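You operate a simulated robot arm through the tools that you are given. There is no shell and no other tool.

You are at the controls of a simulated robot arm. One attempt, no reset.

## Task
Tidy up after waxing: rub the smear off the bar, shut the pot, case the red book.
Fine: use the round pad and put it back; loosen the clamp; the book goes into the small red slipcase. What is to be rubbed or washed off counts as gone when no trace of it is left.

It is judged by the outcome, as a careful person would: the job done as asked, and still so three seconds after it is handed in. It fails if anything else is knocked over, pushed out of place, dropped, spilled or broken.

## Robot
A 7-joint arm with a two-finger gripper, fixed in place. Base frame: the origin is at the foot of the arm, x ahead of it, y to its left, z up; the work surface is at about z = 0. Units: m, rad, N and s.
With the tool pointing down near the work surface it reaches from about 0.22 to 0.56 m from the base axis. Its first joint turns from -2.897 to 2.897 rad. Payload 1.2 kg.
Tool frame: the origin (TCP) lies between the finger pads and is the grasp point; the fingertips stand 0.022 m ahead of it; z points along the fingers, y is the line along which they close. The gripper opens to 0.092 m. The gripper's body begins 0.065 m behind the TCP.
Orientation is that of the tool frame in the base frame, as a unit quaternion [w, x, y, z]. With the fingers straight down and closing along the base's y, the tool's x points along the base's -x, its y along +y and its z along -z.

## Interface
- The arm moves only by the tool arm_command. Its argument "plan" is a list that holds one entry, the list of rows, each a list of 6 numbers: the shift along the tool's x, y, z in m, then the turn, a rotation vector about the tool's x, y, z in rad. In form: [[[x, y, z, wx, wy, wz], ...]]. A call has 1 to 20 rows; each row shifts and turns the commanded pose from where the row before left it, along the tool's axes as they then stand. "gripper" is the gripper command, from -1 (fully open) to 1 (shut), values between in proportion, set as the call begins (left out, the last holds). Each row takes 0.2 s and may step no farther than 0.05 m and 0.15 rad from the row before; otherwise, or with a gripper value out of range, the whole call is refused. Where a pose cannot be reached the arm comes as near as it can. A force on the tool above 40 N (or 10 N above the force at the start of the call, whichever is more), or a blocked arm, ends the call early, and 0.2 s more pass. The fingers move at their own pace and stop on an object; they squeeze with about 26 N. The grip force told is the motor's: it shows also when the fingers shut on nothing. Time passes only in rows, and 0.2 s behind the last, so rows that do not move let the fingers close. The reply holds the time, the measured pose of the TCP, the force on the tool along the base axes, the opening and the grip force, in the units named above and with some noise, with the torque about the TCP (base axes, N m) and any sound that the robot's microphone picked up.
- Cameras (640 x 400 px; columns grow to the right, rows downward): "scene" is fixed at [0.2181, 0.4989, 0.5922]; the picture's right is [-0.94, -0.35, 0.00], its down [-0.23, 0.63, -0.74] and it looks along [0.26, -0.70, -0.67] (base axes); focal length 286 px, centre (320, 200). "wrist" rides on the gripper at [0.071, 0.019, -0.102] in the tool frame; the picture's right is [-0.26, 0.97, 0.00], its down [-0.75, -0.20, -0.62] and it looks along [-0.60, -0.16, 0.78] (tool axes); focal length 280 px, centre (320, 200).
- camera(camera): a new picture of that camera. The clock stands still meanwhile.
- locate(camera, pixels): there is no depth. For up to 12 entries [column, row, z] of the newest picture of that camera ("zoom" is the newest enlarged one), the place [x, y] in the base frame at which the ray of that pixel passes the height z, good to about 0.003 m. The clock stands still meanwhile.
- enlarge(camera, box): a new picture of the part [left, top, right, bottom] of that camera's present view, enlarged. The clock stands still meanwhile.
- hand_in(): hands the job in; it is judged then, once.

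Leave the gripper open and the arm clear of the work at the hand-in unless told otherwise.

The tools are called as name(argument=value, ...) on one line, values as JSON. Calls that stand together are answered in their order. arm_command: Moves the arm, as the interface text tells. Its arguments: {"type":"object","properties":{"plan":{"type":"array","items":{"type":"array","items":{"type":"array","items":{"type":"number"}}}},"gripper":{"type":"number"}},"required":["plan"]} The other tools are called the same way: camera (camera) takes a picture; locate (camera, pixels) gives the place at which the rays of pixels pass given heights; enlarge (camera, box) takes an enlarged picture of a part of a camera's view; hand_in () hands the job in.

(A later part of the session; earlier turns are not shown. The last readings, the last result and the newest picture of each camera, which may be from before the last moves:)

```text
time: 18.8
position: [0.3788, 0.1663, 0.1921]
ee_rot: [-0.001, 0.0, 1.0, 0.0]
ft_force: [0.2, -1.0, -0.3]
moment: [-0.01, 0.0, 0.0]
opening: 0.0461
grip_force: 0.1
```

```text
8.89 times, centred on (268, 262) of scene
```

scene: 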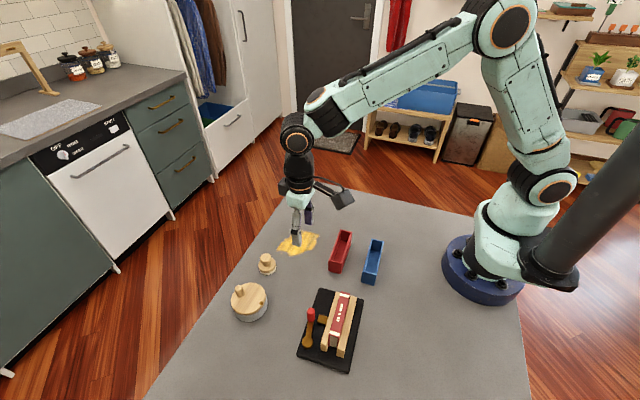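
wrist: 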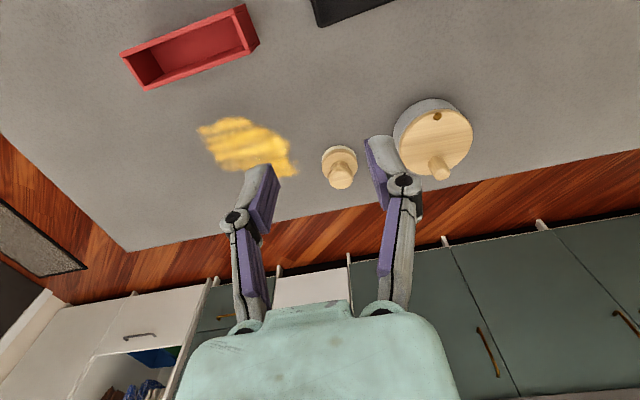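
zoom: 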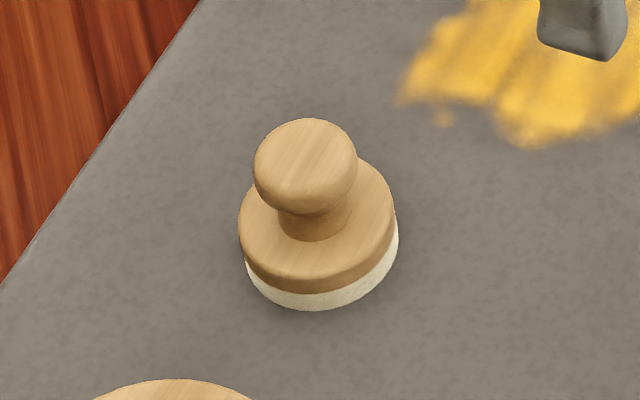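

Triangulating the pad knob top, with scene (266.3,256.4) and wrist (341,177.5), and the pad's disc. I'm also tracing the smear's outline.

locate(camera="wrist", pixels=[[341.2, 177.5, 0.03], [341.2, 177.5, 0.04], [341.2, 177.5, 0.05], [339.6, 165.7, 0.01], [339.6, 165.7, 0.02], [196, 128, 0], [243, 117, 0], [295, 175, 0], [300, 173, 0], [222, 170, 0], [285, 140, 0], [386, 170, 0]])

locate(camera="scene", pixels=[[266.3, 256.4, 0.03], [266.3, 256.4, 0.04], [266.3, 256.4, 0.05], [267.6, 264.5, 0.01], [267.6, 264.5, 0.02], [276.3, 251.6, 0], [292, 257, 0], [320, 235, 0], [308, 228, 0], [282, 254, 0], [314, 249, 0]])

```text
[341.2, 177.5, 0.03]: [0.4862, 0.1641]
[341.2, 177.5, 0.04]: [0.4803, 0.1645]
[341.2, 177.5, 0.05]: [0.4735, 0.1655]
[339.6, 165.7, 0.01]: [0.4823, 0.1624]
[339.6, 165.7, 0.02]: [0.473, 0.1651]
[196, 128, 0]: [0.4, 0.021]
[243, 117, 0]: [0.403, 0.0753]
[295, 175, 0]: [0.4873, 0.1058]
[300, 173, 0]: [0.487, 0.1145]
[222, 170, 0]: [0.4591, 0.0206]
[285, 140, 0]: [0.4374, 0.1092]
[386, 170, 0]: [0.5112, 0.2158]
```

```text
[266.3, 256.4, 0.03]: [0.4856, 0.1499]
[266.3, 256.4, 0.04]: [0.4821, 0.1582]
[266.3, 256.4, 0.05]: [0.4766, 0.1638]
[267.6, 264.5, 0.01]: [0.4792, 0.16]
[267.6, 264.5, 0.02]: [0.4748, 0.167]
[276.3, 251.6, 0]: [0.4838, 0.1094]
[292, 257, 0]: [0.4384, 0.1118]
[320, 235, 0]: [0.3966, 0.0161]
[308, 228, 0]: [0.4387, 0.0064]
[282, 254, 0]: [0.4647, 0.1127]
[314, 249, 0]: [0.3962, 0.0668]
```

The pad is at (0.477, 0.1645) with its knob top at z≈0.047. The smear spans roughly x 0.39–0.49 and y 0.005–0.115. Moving above the pad.

arm_command(plan=[[[-0.033, -0.0007, 0.03, 0, 0, 0], [-0.033, -0.0006, 0.03, 0, 0, 0], [-0.032, -0.0006, 0.03, 0, 0, 0], [0, 0, 0, 0, 0, 0]]])

enlarge(camera="wrist", box=[200, 60, 440, 240])

```text
time: 19.8
position: [0.4773, 0.1642, 0.0993]
ee_rot: [0.001, 0.0, 1.0, 0.0]
ft_force: [0.1, -0.4, -0.1]
moment: [0.02, -0.01, 0.03]
opening: 0.046
grip_force: 0.0
```

```text
2.22 times, centred on (320, 150) of wrist
```

zoom: 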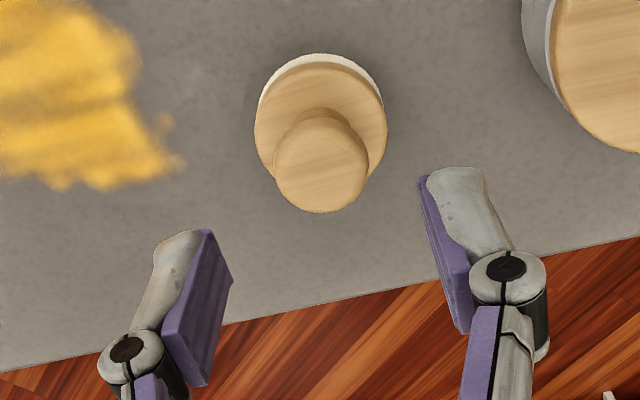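

The knob head is at (320.5,134), exactly where it should be under the TCP. I'll go down to TCP z≈0.046.

arm_command(plan=[[[0, 0, 0.02, 0, 0, 0], [0, 0, 0.018, 0, 0, 0], [0, 0, 0.015, 0, 0, 0], [0, 0, 0, 0, 0, 0]]])

enlarge(camera="wrist", box=[200, 60, 440, 240])

enlarge(camera="scene", box=[235, 220, 315, 290])

```text
time: 20.8
position: [0.4766, 0.165, 0.0478]
ee_rot: [0.0, -0.001, 1.0, 0.001]
ft_force: [0.4, 0.1, -0.3]
moment: [-0.02, -0.03, -0.01]
opening: 0.0461
grip_force: 0.1
```

```text
2.22 times, centred on (320, 150) of wrist
```

zoom: 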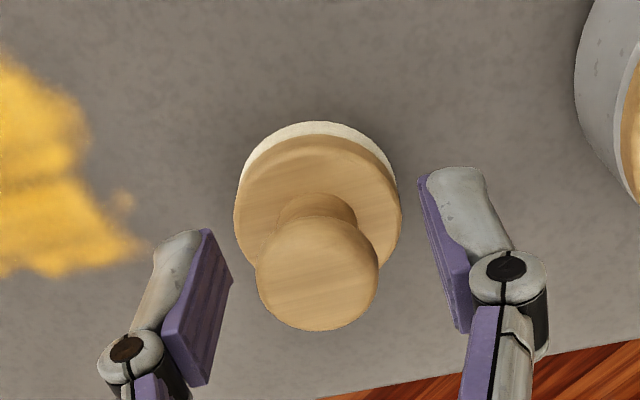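

```text
5.71 times, centred on (275, 255) of scene
```

zoom: 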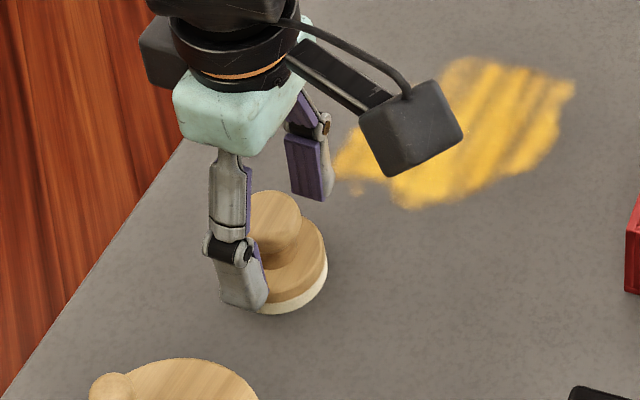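

Centred. Closing on the knob.

arm_command(plan=[[[0, 0, 0.0015, 0, 0, 0], [0, 0, 0, 0, 0, 0], [0, 0, 0, 0, 0, 0]]], gripper=1)

```text
time: 21.6
position: [0.4762, 0.1652, 0.0483]
ee_rot: [0.002, 0.001, 1.0, 0.0]
ft_force: [-2.6, -4.8, 14.4]
moment: [0.02, 0.01, -0.01]
opening: 0.0257
grip_force: 25.9
```

Gripped at 25.7 mm. The home position of the pad is about (0.4765, 0.165), with a TCP height of 0.048. Lifting 15 mm and checking that it's held.

arm_command(plan=[[[0, 0, -0.008, 0, 0, 0], [0, 0, -0.009, 0, 0, 0], [0, 0, 0, 0, 0, 0]]])

enlarge(camera="scene", box=[235, 220, 315, 290])

enlarge(camera="wrist", box=[200, 60, 440, 240])

```text
time: 22.4
position: [0.4762, 0.1653, 0.0631]
ee_rot: [0.0, 0.0, 1.0, 0.001]
ft_force: [0.3, 0.0, -1.2]
moment: [0.0, -0.01, 0.02]
opening: 0.0259
grip_force: 25.4
```

```text
5.71 times, centred on (275, 255) of scene
```

zoom: 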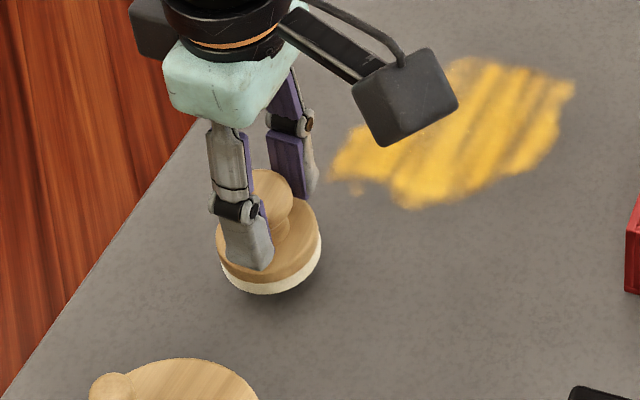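

```text
2.22 times, centred on (320, 150) of wrist
```

zoom: 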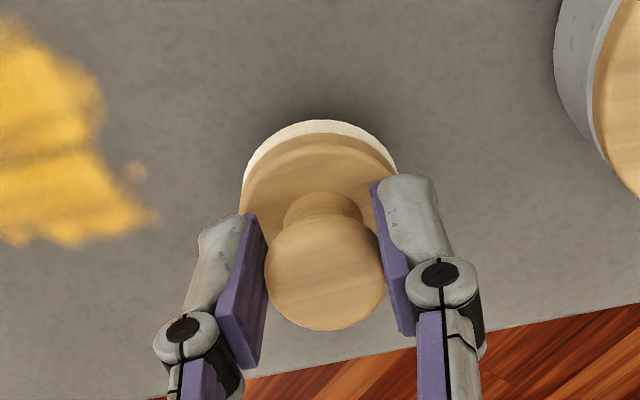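

The pad is held and level. I'll go to the near corner of the smear at (0.490, 0.115) and lower it until it presses.

arm_command(plan=[[[-0.007, -0.025, 0, 0, 0, 0], [-0.007, -0.025, 0, 0, 0, 0], [0, 0, 0.008, 0, 0, 0], [0, 0, 0.006, 0, 0, 0], [0, 0, 0.002, 0, 0, 0], [0, 0, 0, 0, 0, 0]]])

```text
time: 23.8
position: [0.4906, 0.114, 0.0477]
ee_rot: [-0.001, 0.001, 1.0, 0.0]
ft_force: [-0.3, -0.1, 0.7]
moment: [-0.01, 0.01, 0.03]
opening: 0.0254
grip_force: 26.3
```

Only 0.7 N at z 0.0477, so I'll lower 2 mm more.

arm_command(plan=[[[0, 0, 0.001, 0, 0, 0], [0, 0, 0.001, 0, 0, 0], [0, 0, 0, 0, 0, 0]]])

```text
time: 24.6
position: [0.4911, 0.1136, 0.0462]
ee_rot: [0.001, 0.001, 1.0, 0.0]
ft_force: [-0.8, -8.4, 19.1]
moment: [-0.09, 0.01, -0.03]
opening: 0.0258
grip_force: 25.5
```

Pressing with about 19 N. I'll ease off slightly and make the first two strokes along x.

arm_command(plan=[[[0.02, 0, -0.0005, 0, 0, 0], [0.02, 0, 0, 0, 0, 0], [0.02, 0, 0, 0, 0, 0], [0.02, 0, 0, 0, 0, 0], [0.02, 0, 0, 0, 0, 0], [0, -0.012, 0, 0, 0, 0], [-0.02, 0, 0, 0, 0, 0], [-0.02, 0, 0, 0, 0, 0], [-0.02, 0, 0, 0, 0, 0], [-0.02, 0, 0, 0, 0, 0], [-0.02, 0, 0, 0, 0, 0], [0, -0.012, 0, 0, 0, 0]]])

camera(camera="wrist")

enlarge(camera="scene", box=[235, 200, 345, 290])

```text
time: 27.2
position: [0.493, 0.0905, 0.0467]
ee_rot: [0.0, 0.0, 1.0, 0.0]
ft_force: [0.3, 0.5, 1.6]
moment: [0.04, -0.04, 0.01]
opening: 0.0255
grip_force: 25.4
```

```text
taken
```

wrist: 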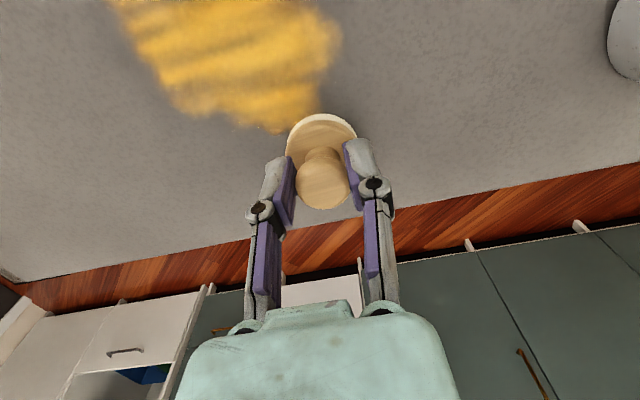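

```text
4.44 times, centred on (290, 245) of scene
```

zoom: 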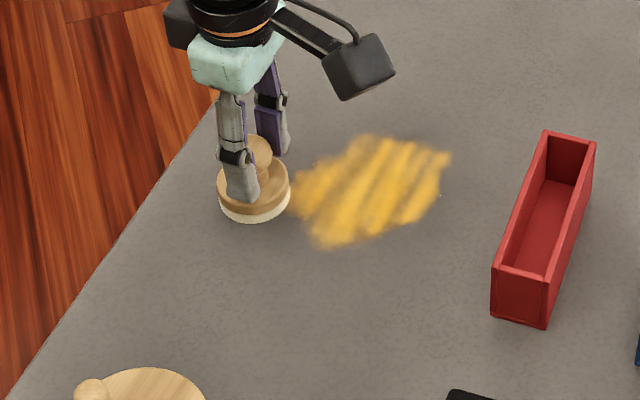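

A bit is gone but the force has dropped to 1.6 N, so the pad shifted a little in the grip. Pressing down again and reading the force.

arm_command(plan=[[[0, 0, 0.0015, 0, 0, 0], [0, 0, 0, 0, 0, 0]]])

```text
time: 27.8
position: [0.4912, 0.0901, 0.046]
ee_rot: [0.002, 0.001, 1.0, 0.0]
ft_force: [-1.9, -1.3, 18.6]
moment: [-0.03, -0.01, -0.03]
opening: 0.0256
grip_force: 26.0
```

18.6 N. I'll make one stroke along -x at this y and check the force and effect.

arm_command(plan=[[[0.015, 0, 0, 0, 0, 0], [0.015, 0, 0, 0, 0, 0], [0.015, 0, 0, 0, 0, 0], [0.015, 0, 0, 0, 0, 0]]])

camera(camera="wrist")

enlarge(camera="scene", box=[235, 200, 345, 290])

```text
time: 28.8
position: [0.4322, 0.0903, 0.0468]
ee_rot: [0.001, 0.001, 1.0, 0.0]
ft_force: [7.2, 0.6, 12.5]
moment: [-0.02, -0.36, 0.0]
opening: 0.0255
grip_force: 26.1
```

```text
taken
```

wrist: 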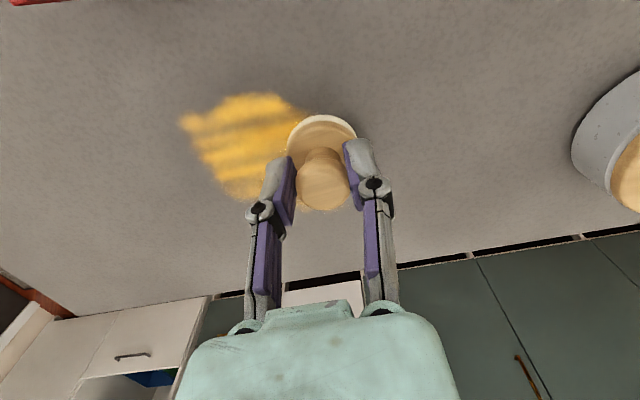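

```text
4.44 times, centred on (290, 245) of scene
```

zoom: 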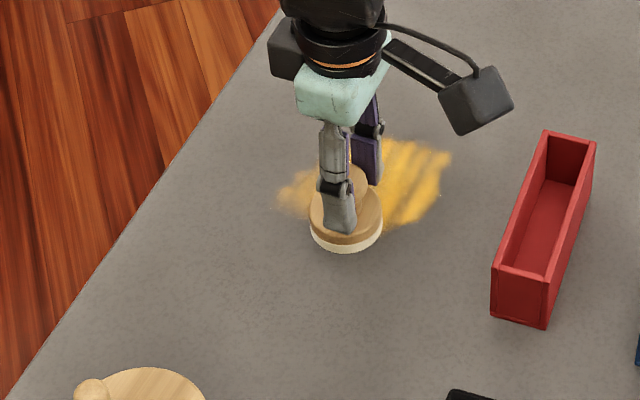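

It works: the swept strip has cleared. I'll continue the raster at this pressure with y steps of 10 mm.

arm_command(plan=[[[0.015, 0, 0, 0, 0, 0], [0.015, 0, 0, 0, 0, 0], [0.012, 0, 0, 0, 0, 0], [0, -0.01, 0.0003, 0, 0, 0], [-0.018, 0, 0, 0, 0, 0], [-0.018, 0, 0, 0, 0, 0], [-0.018, 0, 0, 0, 0, 0], [-0.018, 0, 0, 0, 0, 0], [-0.018, 0, 0, 0, 0, 0], [-0.016, 0, 0, 0, 0, 0], [0, -0.01, 0.0003, 0, 0, 0], [0.018, 0, 0, 0, 0, 0], [0.018, 0, 0, 0, 0, 0], [0.018, 0, 0, 0, 0, 0], [0.018, 0, 0, 0, 0, 0], [0.018, 0, 0, 0, 0, 0], [0.016, 0, 0, 0, 0, 0]]])

enlarge(camera="scene", box=[235, 200, 345, 290])

```text
time: 32.4
position: [0.3885, 0.0698, 0.0437]
ee_rot: [0.0, 0.0, 1.0, 0.0]
ft_force: [4.4, -1.5, 7.9]
moment: [-0.01, -0.18, 0.0]
opening: 0.0252
grip_force: 26.0
```

```text
4.44 times, centred on (290, 245) of scene
```

zoom: 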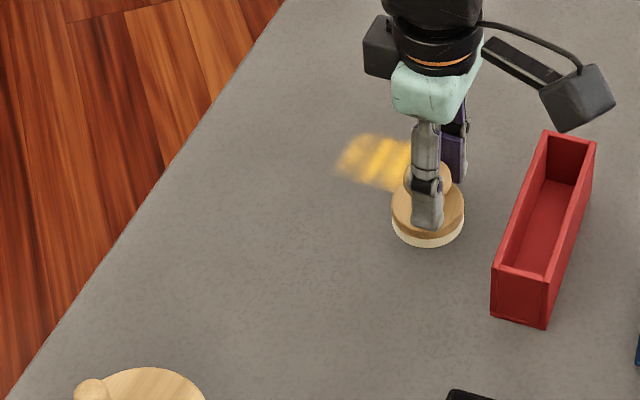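

Most of it is gone. The fingers are sliding slightly down the knob (z 0.0437), so I'll continue with the same press.

arm_command(plan=[[[0, -0.01, 0.0006, 0, 0, 0], [-0.018, 0, 0, 0, 0, 0], [-0.018, 0, 0, 0, 0, 0], [-0.018, 0, 0, 0, 0, 0], [-0.018, 0, 0, 0, 0, 0], [-0.018, 0, 0, 0, 0, 0], [0, -0.01, 0.0003, 0, 0, 0], [0.018, 0, 0, 0, 0, 0], [0.018, 0, 0, 0, 0, 0], [0.018, 0, 0, 0, 0, 0], [0.018, 0, 0, 0, 0, 0], [0.018, 0, 0, 0, 0, 0], [0, -0.01, 0.0003, 0, 0, 0], [-0.018, 0, 0, 0, 0, 0], [-0.018, 0, 0, 0, 0, 0], [-0.018, 0, 0, 0, 0, 0], [-0.018, 0, 0, 0, 0, 0]]])

enlarge(camera="scene", box=[235, 200, 345, 290])

camera(camera="wrist")

```text
time: 36.0
position: [0.4614, 0.0408, 0.0433]
ee_rot: [-0.001, 0.0, 1.0, 0.0]
ft_force: [0.4, 0.9, -1.0]
moment: [0.0, 0.01, 0.02]
opening: 0.0249
grip_force: 26.0
```

```text
4.44 times, centred on (290, 245) of scene
```

zoom: 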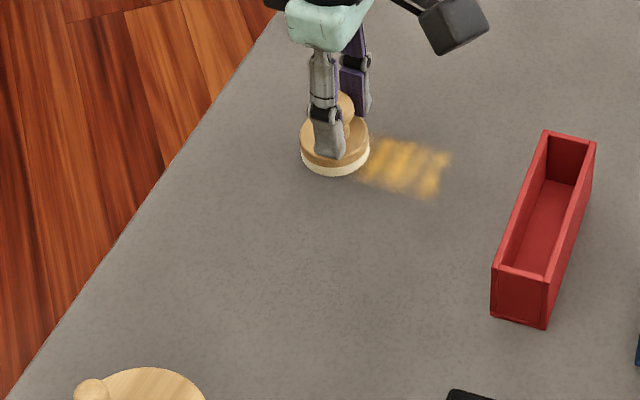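

```text
taken
```

wrist: 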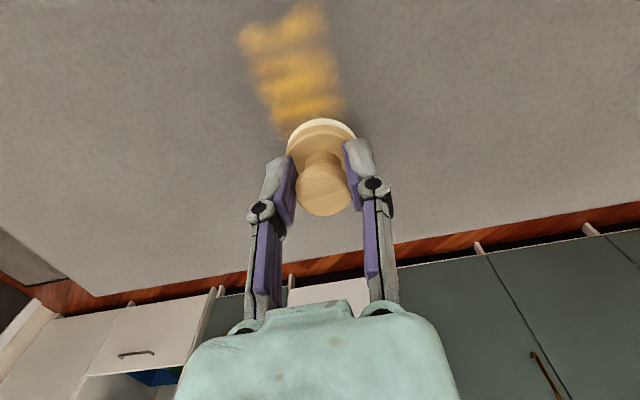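

The force has fallen to zero again. Pressing down 1.5 mm and reading it.

arm_command(plan=[[[0, 0, 0.001, 0, 0, 0], [0, 0, 0.0007, 0, 0, 0], [0, 0, 0, 0, 0, 0]]])

```text
time: 36.8
position: [0.4612, 0.0411, 0.041]
ee_rot: [0.001, 0.0, 1.0, 0.0]
ft_force: [-4.7, 0.1, 17.2]
moment: [0.05, 0.03, -0.02]
opening: 0.0248
grip_force: 25.9
```

17 N. Continuing strokes over the rest, going toward y≈0.

arm_command(plan=[[[0.015, 0, 0, 0, 0, 0], [0.015, 0, 0, 0, 0, 0], [0.015, 0, 0, 0, 0, 0], [0.015, 0, 0, 0, 0, 0], [0.012, 0, 0, 0, 0, 0], [0, -0.01, 0.0003, 0, 0, 0]]])

enlarge(camera="scene", box=[235, 200, 345, 290])

```text
time: 38.2
position: [0.3885, 0.0321, 0.043]
ee_rot: [-0.001, 0.0, 1.0, -0.001]
ft_force: [-0.7, 1.1, 2.4]
moment: [0.11, -0.08, 0.04]
opening: 0.0248
grip_force: 25.8
```

```text
4.44 times, centred on (290, 245) of scene
```

zoom: 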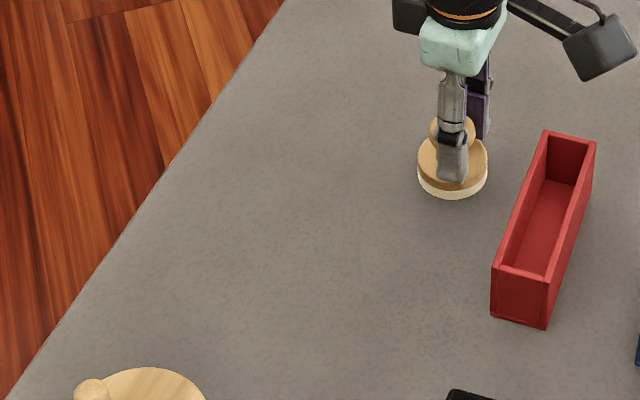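

It looks cleared. I'll lift and look closely for traces.

arm_command(plan=[[[0, 0, -0.02, 0, 0, 0], [0.03, 0, -0.03, 0, 0, 0], [0.03, 0, -0.03, 0, 0, 0], [0, 0.02, -0.03, 0, 0, 0], [0, 0, 0, 0, 0, 0]]])

camera(camera="wrist")

enlarge(camera="scene", box=[270, 215, 330, 265])

enlarge(camera="wrist", box=[180, 60, 340, 200])

```text
time: 39.4
position: [0.3303, 0.0536, 0.1513]
ee_rot: [0.0, -0.001, 1.0, 0.0]
ft_force: [1.1, 0.1, -1.1]
moment: [0.01, 0.0, 0.0]
opening: 0.025
grip_force: 26.1
```

```text
taken
```

wrist: 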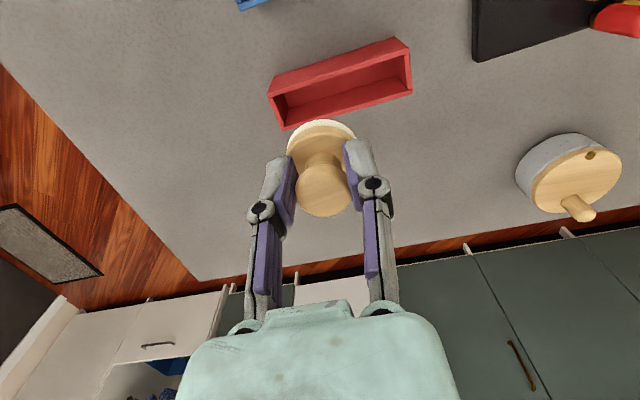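

```text
8.00 times, centred on (300, 240) of scene
```

zoom: 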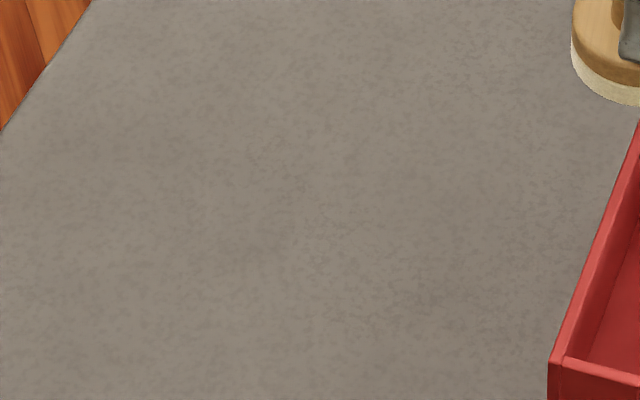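

```text
2.86 times, centred on (260, 130) of wrist
```

zoom: 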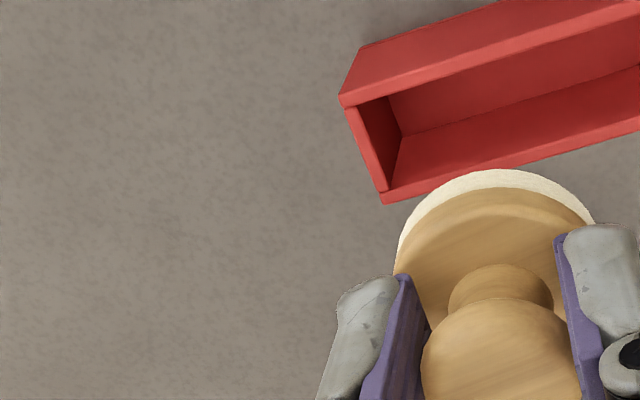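

No trace is visible. To be sure, I'll make one more full light pass over the whole area with renewed pressure, starting from (0.392, 0.108).

arm_command(plan=[[[-0.02, 0.018, 0.03, 0, 0, 0], [-0.02, 0.018, 0.03, 0, 0, 0], [-0.022, 0.018, 0.03, 0, 0, 0], [0, 0, 0.012, 0, 0, 0], [0, 0, 0.006, 0, 0, 0], [0, 0, 0, 0, 0, 0]]])

```text
time: 40.8
position: [0.391, 0.1067, 0.0422]
ee_rot: [0.001, -0.001, 1.0, 0.0]
ft_force: [-0.9, 0.1, -0.4]
moment: [-0.04, -0.01, -0.01]
opening: 0.0251
grip_force: 25.9
```

No contact force yet at z 0.0422, so I'll lower 2 mm.

arm_command(plan=[[[0, 0, 0.001, 0, 0, 0], [0, 0, 0.001, 0, 0, 0], [0, 0, 0, 0, 0, 0]]])

```text
time: 41.6
position: [0.3919, 0.1063, 0.0406]
ee_rot: [-0.001, 0.0, 1.0, 0.0]
ft_force: [-5.2, -0.7, 12.8]
moment: [0.08, 0.04, 0.0]
opening: 0.0251
grip_force: 25.8
```

arm_command(plan=[[[-0.025, 0, 0.0003, 0, 0, 0], [-0.025, 0, 0, 0, 0, 0], [-0.025, 0, 0, 0, 0, 0], [-0.025, 0, 0, 0, 0, 0], [0, -0.016, 0.0004, 0, 0, 0], [0.025, 0, 0, 0, 0, 0], [0.025, 0, 0, 0, 0, 0], [0.025, 0, 0, 0, 0, 0], [0.025, 0, 0, 0, 0, 0], [0, -0.016, 0.0004, 0, 0, 0], [-0.025, 0, 0, 0, 0, 0], [-0.025, 0, 0, 0, 0, 0], [-0.025, 0, 0, 0, 0, 0], [-0.025, 0, 0, 0, 0, 0], [0, -0.016, 0.0004, 0, 0, 0]]])

```text
time: 44.8
position: [0.4923, 0.0583, 0.0395]
ee_rot: [0.0, 0.001, 1.0, 0.001]
ft_force: [0.2, 1.0, 1.2]
moment: [0.05, -0.08, -0.01]
opening: 0.0244
grip_force: 25.8
```

Half the area is re-rubbed. I'll press down again and do the other half down to y≈0.005.

arm_command(plan=[[[0, 0, 0.0012, 0, 0, 0], [0.025, 0, 0, 0, 0, 0], [0.025, 0, 0, 0, 0, 0], [0.025, 0, 0, 0, 0, 0], [0.025, 0, 0, 0, 0, 0], [0, -0.016, 0.0004, 0, 0, 0], [-0.025, 0, 0, 0, 0, 0], [-0.025, 0, 0, 0, 0, 0], [-0.025, 0, 0, 0, 0, 0], [-0.02, 0, 0, 0, 0, 0], [0, -0.016, 0.0006, 0, 0, 0], [0.025, 0, 0, 0, 0, 0], [0.025, 0, 0, 0, 0, 0], [0.025, 0, 0, 0, 0, 0], [0.02, 0, 0, 0, 0, 0]]])

```text
time: 48.0
position: [0.3928, 0.0246, 0.0379]
ee_rot: [0.001, 0.0, 1.0, 0.0]
ft_force: [3.8, 0.3, 6.2]
moment: [-0.04, -0.23, 0.0]
opening: 0.0245
grip_force: 26.2
```

arm_command(plan=[[[0, -0.014, 0.0006, 0, 0, 0], [-0.025, 0, 0, 0, 0, 0], [-0.025, 0, 0, 0, 0, 0], [-0.025, 0, 0, 0, 0, 0], [0, 0.008, 0.0003, 0, 0, 0], [0.025, 0, 0, 0, 0, 0], [0.025, 0, 0, 0, 0, 0], [0.025, 0, 0, 0, 0, 0], [0, 0, -0.02, 0, 0, 0], [0.02, 0, -0.04, 0, 0, 0], [0, 0.03, -0.03, 0, 0, 0], [0, 0.04, 0, 0, 0, 0], [0, 0.04, 0, 0, 0, 0], [0, 0, 0, 0, 0, 0]]])

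camera(camera="wrist")

camera(camera="scene")

enlarge(camera="scene", box=[260, 205, 340, 265])

```text
time: 51.0
position: [0.3714, 0.1289, 0.125]
ee_rot: [-0.001, 0.0, 1.0, 0.001]
ft_force: [0.2, -0.1, -0.9]
moment: [0.01, 0.01, -0.01]
opening: 0.0248
grip_force: 25.7
```

```text
taken
```

wrist: 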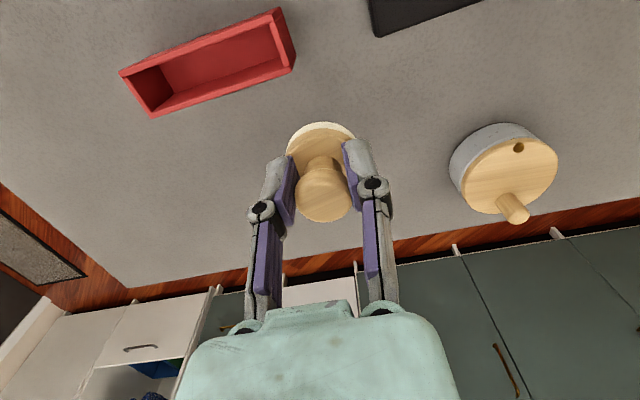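

```text
taken
```

scene: 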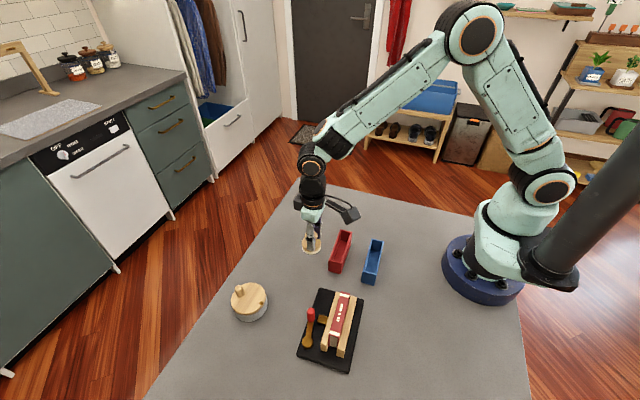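

```text
6.67 times, centred on (300, 235) of scene
```

zoom: 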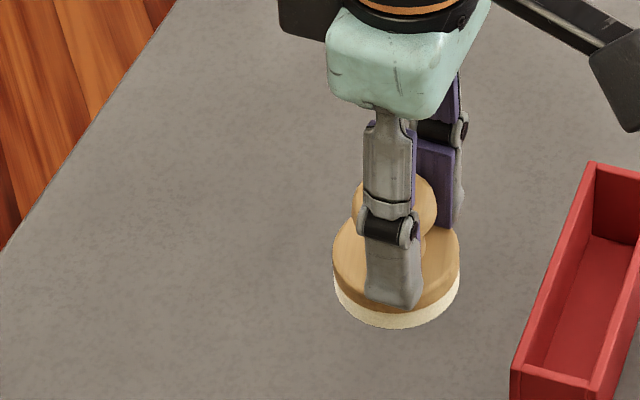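

The bar is clean. I'll carry the pad back to its home at (0.4765, 0.165), first above it.

arm_command(plan=[[[-0.035, 0.012, 0.0, 0, 0, 0], [-0.035, 0.012, 0.02, 0, 0, 0], [-0.035, 0.012, 0.03, 0, 0, 0], [0, 0, 0.02, 0, 0, 0], [0, 0, 0.01, 0, 0, 0], [0, 0, 0, 0, 0, 0]]])

camera(camera="wrist")

enlarge(camera="scene", box=[235, 230, 315, 290])

```text
time: 52.4
position: [0.4763, 0.1657, 0.0449]
ee_rot: [-0.001, 0.0, 1.0, -0.001]
ft_force: [-0.4, 1.0, -0.2]
moment: [0.02, -0.01, 0.01]
opening: 0.0247
grip_force: 26.7
```

```text
taken
```

wrist: 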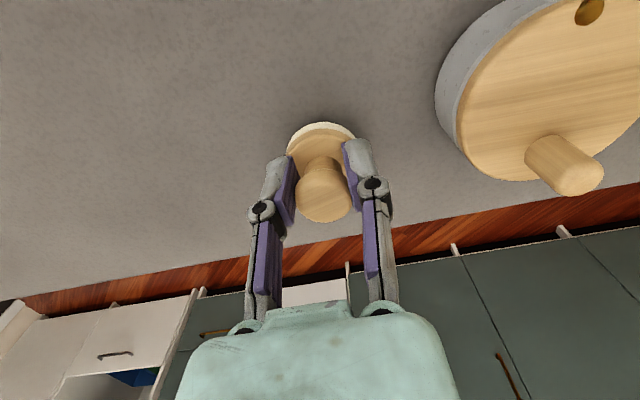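

```text
6.67 times, centred on (275, 260) of scene
```

zoom: 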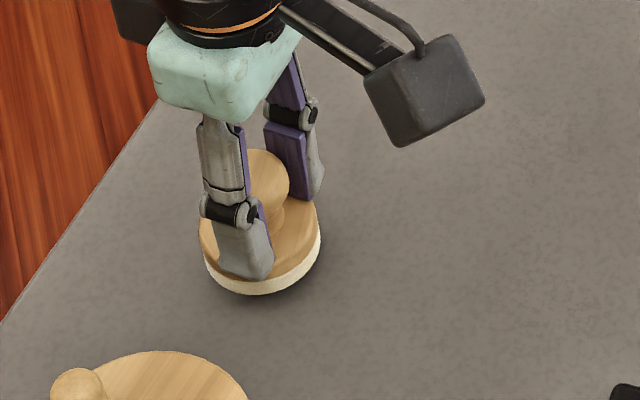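

About 6 mm above the surface. Lowering gently.

arm_command(plan=[[[0, 0, 0.003, 0, 0, 0], [0, 0, 0.003, 0, 0, 0], [0, 0, 0.001, 0, 0, 0], [0, 0, 0, 0, 0, 0]]])

```text
time: 53.4
position: [0.4756, 0.1655, 0.0387]
ee_rot: [0.0, 0.0, 1.0, 0.0]
ft_force: [-0.6, 0.5, -0.3]
moment: [0.03, -0.05, -0.01]
opening: 0.0246
grip_force: 25.4
```

arm_command(plan=[[[0, 0, 0.0008, 0, 0, 0], [0, 0, 0.0007, 0, 0, 0], [0, 0, 0, 0, 0, 0]]])

enlarge(camera="scene", box=[235, 230, 315, 290])

```text
time: 54.2
position: [0.4762, 0.1657, 0.0383]
ee_rot: [0.0, 0.0, 1.0, 0.0]
ft_force: [0.7, 0.4, 0.1]
moment: [0.0, 0.01, 0.01]
opening: 0.0242
grip_force: 26.1
```

```text
6.67 times, centred on (275, 260) of scene
```

zoom: 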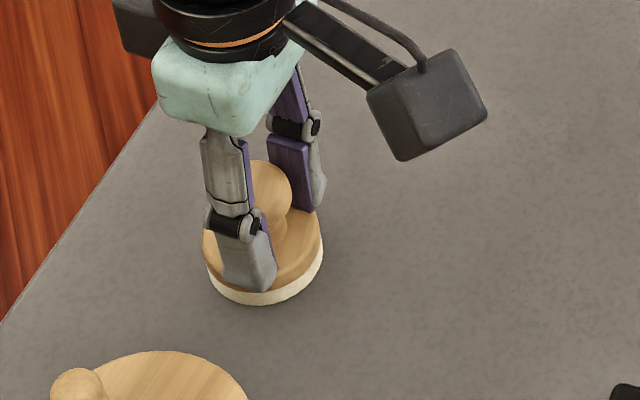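

arm_command(plan=[[[0, 0, 0.001, 0, 0, 0], [0, 0, 0, 0, 0, 0]]])

```text
time: 54.8
position: [0.4754, 0.1656, 0.0369]
ee_rot: [0.0, 0.0, 1.0, -0.001]
ft_force: [-2.3, -0.2, 5.2]
moment: [-0.02, -0.08, -0.02]
opening: 0.0245
grip_force: 25.8
```

The pad sits on the bar with 5 N of contact. I'll open the fingers and rise.

arm_command(plan=[[[0, 0, 0, 0, 0, 0], [0, 0, 0, 0, 0, 0], [0, 0, -0.02, 0, 0, 0], [0, 0, -0.03, 0, 0, 0], [0, 0, -0.03, 0, 0, 0], [0.03, 0, -0.03, 0, 0, 0], [0.03, 0, -0.03, 0, 0, 0], [0.04, 0, 0, 0, 0, 0], [0, 0, 0, 0, 0, 0]]], gripper=0.0)

camera(camera="wrist")

camera(camera="scene")

enlarge(camera="scene", box=[240, 220, 330, 290])

enlarge(camera="wrist", box=[180, 60, 400, 220])

```text
time: 56.8
position: [0.3765, 0.1643, 0.1775]
ee_rot: [0.0, 0.001, 1.0, 0.0]
ft_force: [-0.6, 0.1, 0.3]
moment: [0.02, -0.02, 0.02]
opening: 0.0459
grip_force: 0.0
```

```text
taken
```

wrist: 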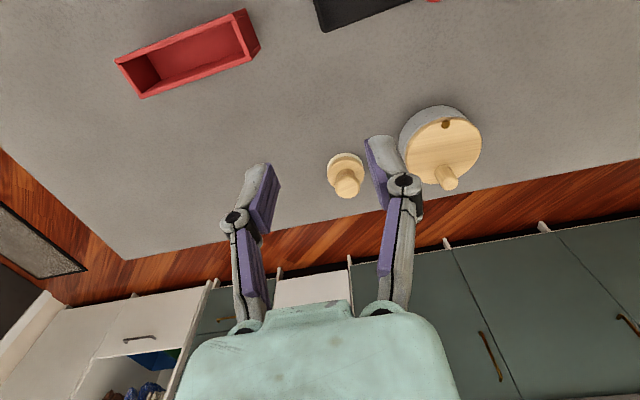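

```text
taken
```

scene: 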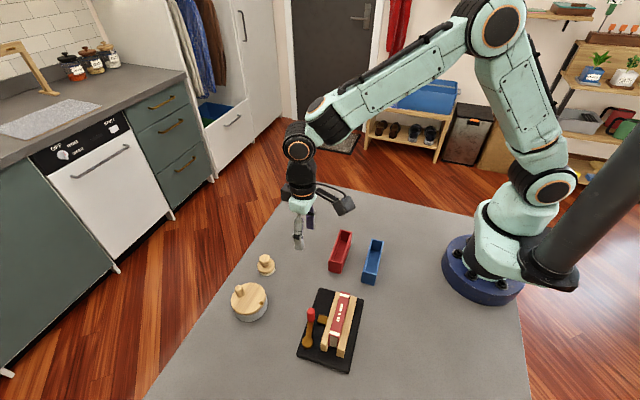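

```text
5.71 times, centred on (285, 255) of scene
```

zoom: 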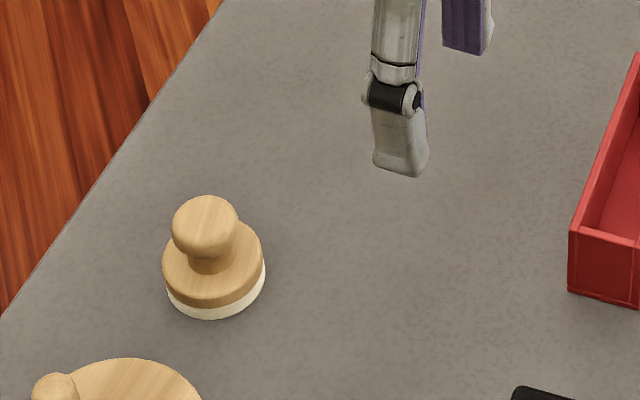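

```text
2.50 times, centred on (290, 140) of wrist
```

zoom: 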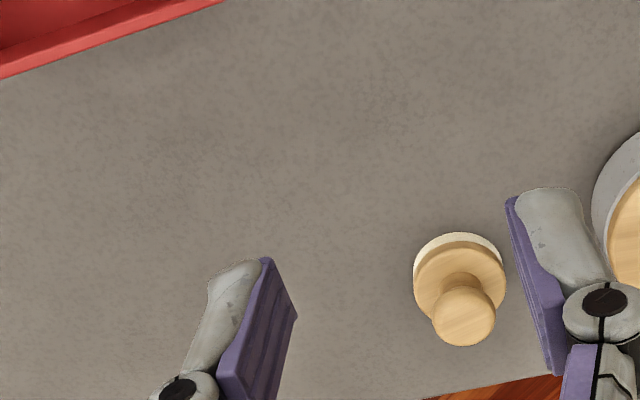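

The pad is back within about 3 mm of its old place and the bar is clean. Now the clamp: I'll move to about (0.24, 0.276, 0.155) to look at its lever and jaws from the base side.

arm_command(plan=[[[0.034, 0.028, 0.005, 0, 0, 0], [0.034, 0.028, 0.005, 0, 0, 0], [0.034, 0.028, 0.005, 0, 0, 0], [0.034, 0.028, 0.005, 0, 0, 0], [0, 0, 0, 0, 0, 0]]])

camera(camera="wrist")

enlarge(camera="wrist", box=[220, 60, 420, 220])

```text
time: 58.0
position: [0.2395, 0.2774, 0.1565]
ee_rot: [0.001, 0.001, 1.0, 0.0]
ft_force: [-0.1, 0.3, 1.0]
moment: [0.0, -0.02, 0.03]
opening: 0.046
grip_force: 0.0
```

```text
taken
```

wrist: 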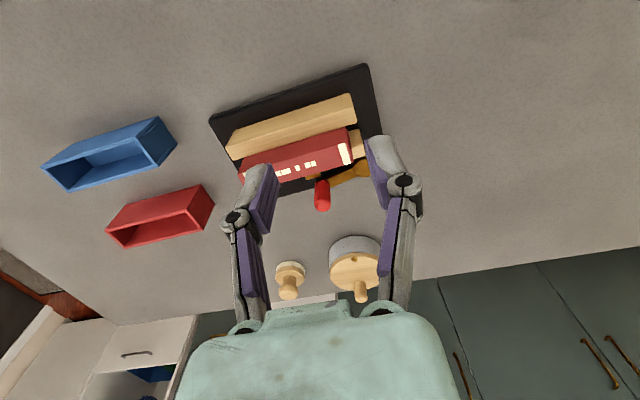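

```text
2.50 times, centred on (320, 140) of wrist
```

zoom: 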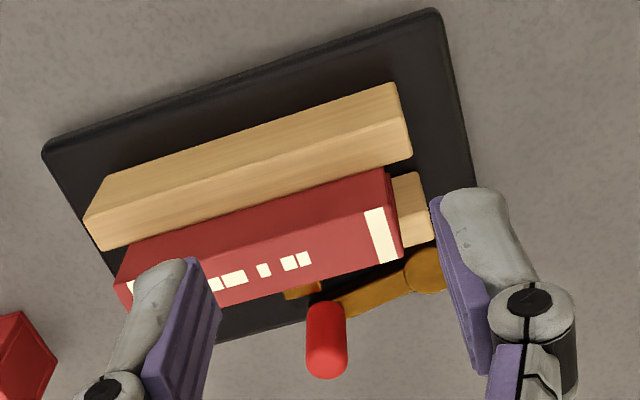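

The handle swings outward (+x) now that the lid is out of the way. I want the fingers closing along x around the handle, so I'll turn the wrist back to the earlier sideways orientation above it and look.

arm_command(plan=[[[-0.03, -0.016, 0, 0, 0, 0], [-0.03, -0.016, 0, 0, 0, 0], [-0.03, -0.016, 0, 0, 0, 0], [0, 0, 0, 0, 0, -0.15], [0, 0, 0, 0, 0, -0.15], [0, 0, 0, 0, 0, -0.15], [0, 0, 0, 0, 0, -0.15], [0, 0, 0, 0, 0, -0.15], [0, 0, 0, 0, 0, -0.15], [0, 0, 0, 0, 0, -0.15], [0, 0, 0, 0, 0, -0.15], [0, 0, 0, 0, 0, -0.15], [0, 0, 0, 0, 0, -0.15], [0, 0, 0, 0, 0, -0.0708], [0, 0, 0, 0, 0, 0]]])

camera(camera="wrist")

enlarge(camera="wrist", box=[240, 60, 400, 200])

```text
time: 61.2
position: [0.3299, 0.229, 0.1562]
ee_rot: [0.0, 0.707, -0.707, 0.0]
ft_force: [1.0, 0.2, 0.1]
moment: [-0.02, 0.02, 0.0]
opening: 0.046
grip_force: 0.1
```

```text
taken
```

wrist: 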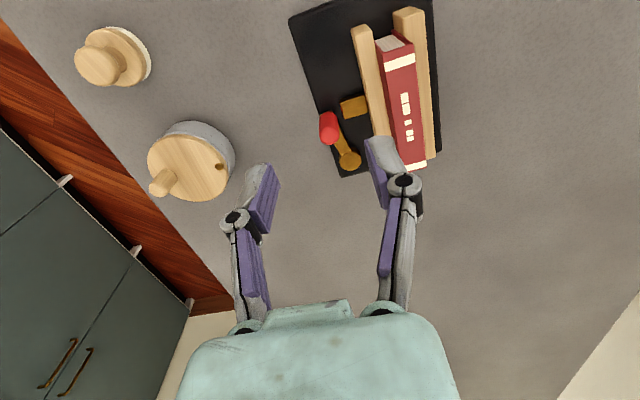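

```text
2.86 times, centred on (320, 130) of wrist
```

zoom: 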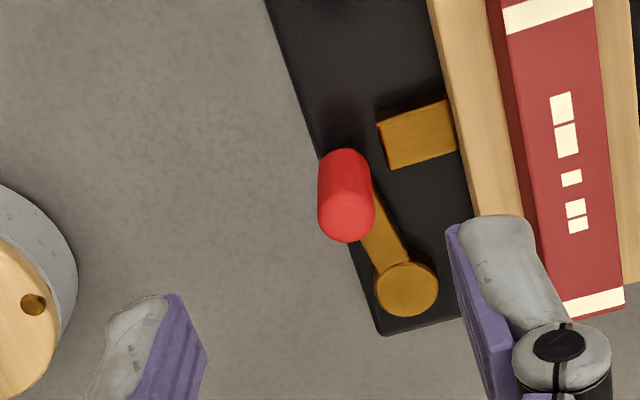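

I'll locate the handle, pivot, block and jaw face in this enlarged view.

locate(camera="zoom", pixels=[[346, 222, 0.057], [344, 172, 0.03], [406, 288, 0.026], [380, 128, 0.025], [393, 170, 0.025], [455, 150, 0.025], [480, 215, 0.015], [475, 150, 0.05], [497, 150, 0.05], [380, 335, 0.0], [319, 190, 0.04], [374, 190, 0.04]])

```text
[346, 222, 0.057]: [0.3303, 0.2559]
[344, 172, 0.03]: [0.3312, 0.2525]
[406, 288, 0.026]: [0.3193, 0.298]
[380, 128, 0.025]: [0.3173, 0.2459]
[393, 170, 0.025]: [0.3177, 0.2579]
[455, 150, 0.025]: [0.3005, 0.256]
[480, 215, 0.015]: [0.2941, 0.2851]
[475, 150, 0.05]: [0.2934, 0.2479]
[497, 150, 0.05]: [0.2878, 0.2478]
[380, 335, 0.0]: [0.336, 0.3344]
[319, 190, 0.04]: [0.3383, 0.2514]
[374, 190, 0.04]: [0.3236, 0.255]
```

The handle is at (0.3305, 0.254) and about 15 mm thick, with the pivot at (0.319, 0.298), radius 45 mm, bearing -75°. Before grasping I'll test in the air that the wrist can turn a further 80° in the needed direction.

arm_command(plan=[[[0, 0, 0, 0, 0, -0.15], [0, 0, 0, 0, 0, -0.15], [0, 0, 0, 0, 0, -0.15], [0, 0, 0, 0, 0, -0.15], [0, 0, 0, 0, 0, -0.15], [0, 0, 0, 0, 0, -0.15], [0, 0, 0, 0, 0, -0.15], [0, 0, 0, 0, 0, -0.15], [0, 0, 0, 0, 0, -0.15], [0, 0, 0, 0, 0, -0.15], [0, 0, 0, 0, 0, 0]]])

```text
time: 63.6
position: [0.3304, 0.2291, 0.1566]
ee_rot: [-0.001, 0.999, -0.037, 0.0]
ft_force: [-0.5, 0.9, 0.6]
moment: [-0.02, 0.02, 0.02]
opening: 0.046
grip_force: 0.0
```

Reachable. I'll turn back to ψ=180°, set the opening to about 32 mm, and check the block's height with a scene ray.

arm_command(plan=[[[0, 0, 0, 0, 0, 0.15], [0, 0, 0, 0, 0, 0.15], [0, 0, 0, 0, 0, 0.15], [0, 0, 0, 0, 0, 0.15], [0, 0, 0, 0, 0, 0.15], [0, 0, 0, 0, 0, 0.15], [0, 0, 0, 0, 0, 0.15], [0, 0, 0, 0, 0, 0.15], [0, 0, 0, 0, 0, 0.15], [0, 0, 0, 0, 0, 0.15], [-0.012, -0.001, 0.02, 0, 0, 0], [-0.013, 0, 0.025, 0, 0, 0], [0, 0, 0, 0, 0, 0]]], gripper=0.3)

camera(camera="scene")

enlarge(camera="scene", box=[285, 270, 365, 360])

enlarge(camera="wrist", box=[240, 60, 400, 200])

locate(camera="scene", pixels=[[317.6, 322.3, 0.015], [317.6, 322.3, 0.025], [317.6, 322.3, 0.035], [311, 311, 0.057]])

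```text
time: 66.4
position: [0.3338, 0.2552, 0.1114]
ee_rot: [-0.001, -0.707, 0.707, 0.0]
ft_force: [0.7, 0.1, 0.1]
moment: [-0.01, 0.02, 0.03]
opening: 0.0321
grip_force: 0.1
```

```text
taken
```

scene: 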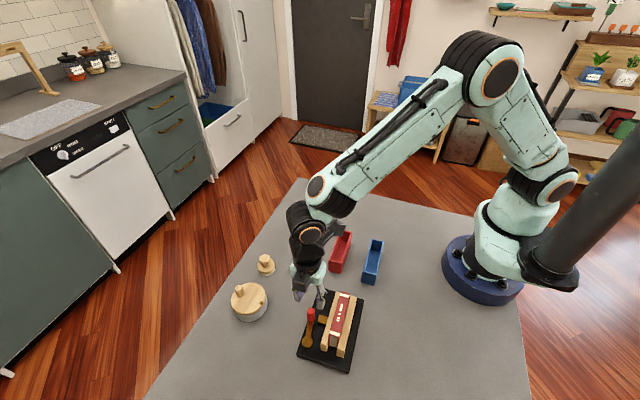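

```text
4.44 times, centred on (325, 315) of scene
```

zoom: 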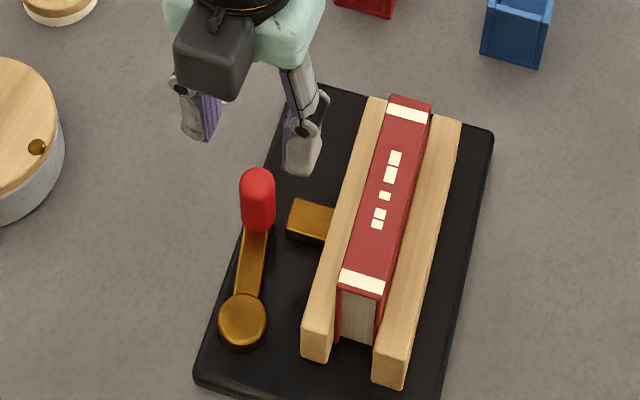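

```text
2.86 times, centred on (320, 130) of wrist
```

zoom: 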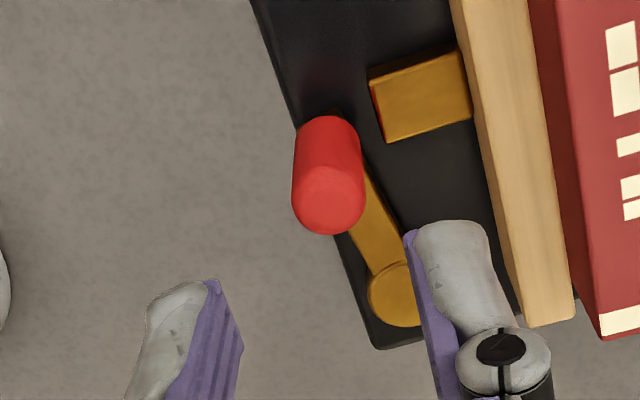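

```text
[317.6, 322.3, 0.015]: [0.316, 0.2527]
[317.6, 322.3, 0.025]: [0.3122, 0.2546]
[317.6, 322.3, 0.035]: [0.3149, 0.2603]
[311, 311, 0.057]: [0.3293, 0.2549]
```

Block top is at about z 0.028. The handle is centred to within 2 mm. I'll go down to TCP z 0.060, with the fingertips at 0.038.

arm_command(plan=[[[0, 0.0015, 0.018, 0, 0, 0], [0, 0, 0.018, 0, 0, 0], [0, 0, 0.0155, 0, 0, 0], [0, 0, 0, 0, 0, 0]]])

enlarge(camera="wrist", box=[240, 80, 400, 220])

enlarge(camera="scene", box=[285, 270, 365, 360])

```text
time: 67.4
position: [0.3298, 0.2536, 0.06]
ee_rot: [0.0, -0.706, 0.708, 0.0]
ft_force: [-0.3, 0.4, -0.6]
moment: [0.03, -0.02, -0.01]
opening: 0.0322
grip_force: 0.0
```

```text
2.86 times, centred on (320, 150) of wrist
```

zoom: 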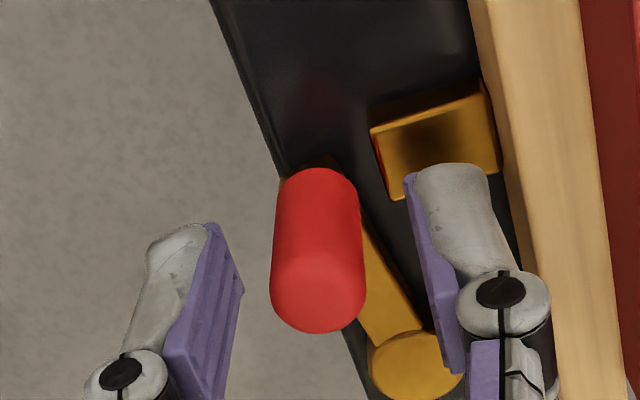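

```text
4.44 times, centred on (325, 315) of scene
```

zoom: 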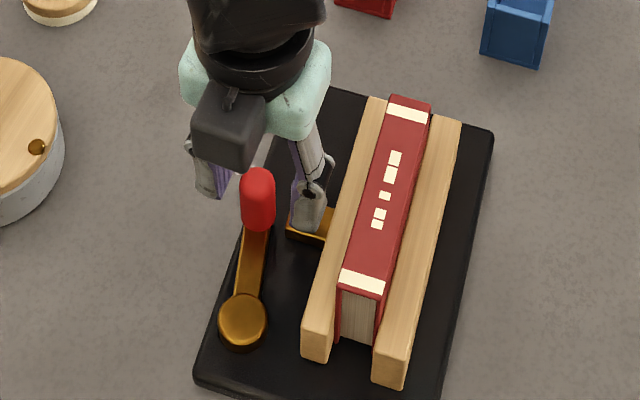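

The handle is well centred between the fingers. Closing.

arm_command(plan=[[[0, 0, 0, 0, 0, 0], [0, 0, 0, 0, 0, 0], [0, 0, 0, 0, 0, 0]]], gripper=1)

```text
time: 68.2
position: [0.33, 0.2523, 0.0602]
ee_rot: [0.0, -0.706, 0.708, 0.0]
ft_force: [5.0, 0.2, 1.5]
moment: [0.02, -0.09, -0.07]
opening: 0.0149
grip_force: 26.4
```

Gripped (14.9 mm). I'll try 12° of outward turn about the pivot, reading the force.

arm_command(plan=[[[-0.0014, -0.00469, 0, 0, 0, -0.1047], [-0.0014, -0.00469, 0, 0, 0, -0.1047]]])

enlarge(camera="scene", box=[285, 270, 365, 360])

camera(camera="wrist")

```text
time: 68.8
position: [0.3379, 0.2549, 0.0596]
ee_rot: [0.0, 0.776, -0.63, 0.001]
ft_force: [6.9, -4.4, 0.1]
moment: [0.03, -0.15, -0.2]
opening: 0.015
grip_force: 26.0
```

```text
4.44 times, centred on (325, 315) of scene
```

zoom: 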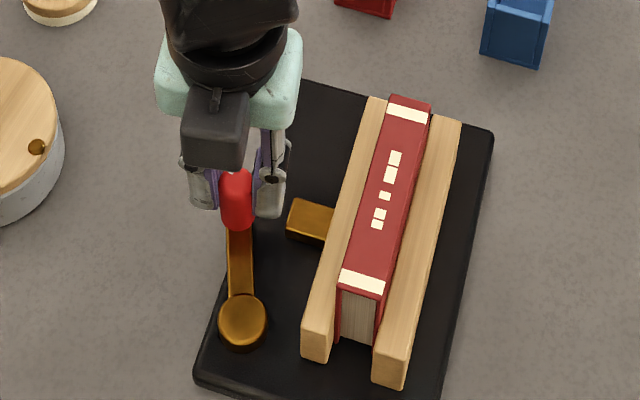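

```text
taken
```

wrist: 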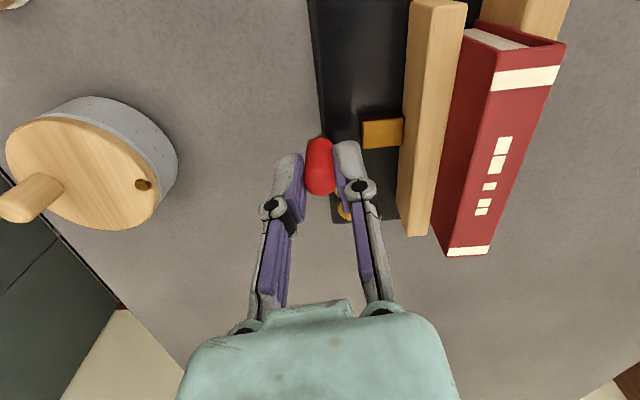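

The lever turns outward and the base stays put, at about 7 N. Another 36°.

arm_command(plan=[[[-0.0014, -0.00469, 0, 0, 0, -0.1047], [-0.0014, -0.00469, 0, 0, 0, -0.1047], [-0.0014, -0.00469, 0, 0, 0, -0.1047], [-0.0014, -0.00469, 0, 0, 0, -0.1047], [-0.0014, -0.00469, 0, 0, 0, -0.1047], [-0.0014, -0.00469, 0, 0, 0, -0.1047]]])

enlarge(camera="scene", box=[285, 270, 365, 360])

```text
time: 70.2
position: [0.3597, 0.2777, 0.0602]
ee_rot: [0.0, 0.934, -0.358, -0.001]
ft_force: [8.6, -4.8, 0.0]
moment: [-0.23, -0.12, 0.02]
opening: 0.0151
grip_force: 26.0
```

```text
4.44 times, centred on (325, 315) of scene
```

zoom: 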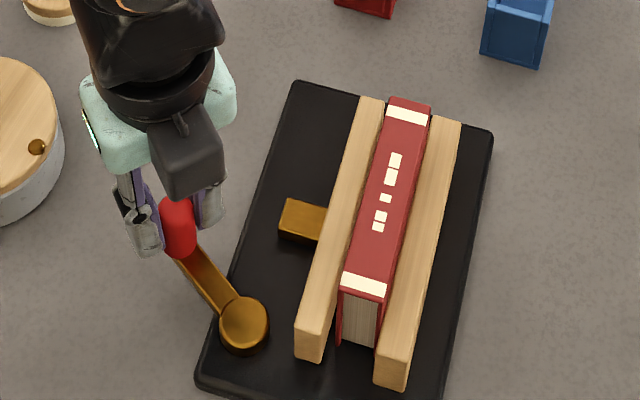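

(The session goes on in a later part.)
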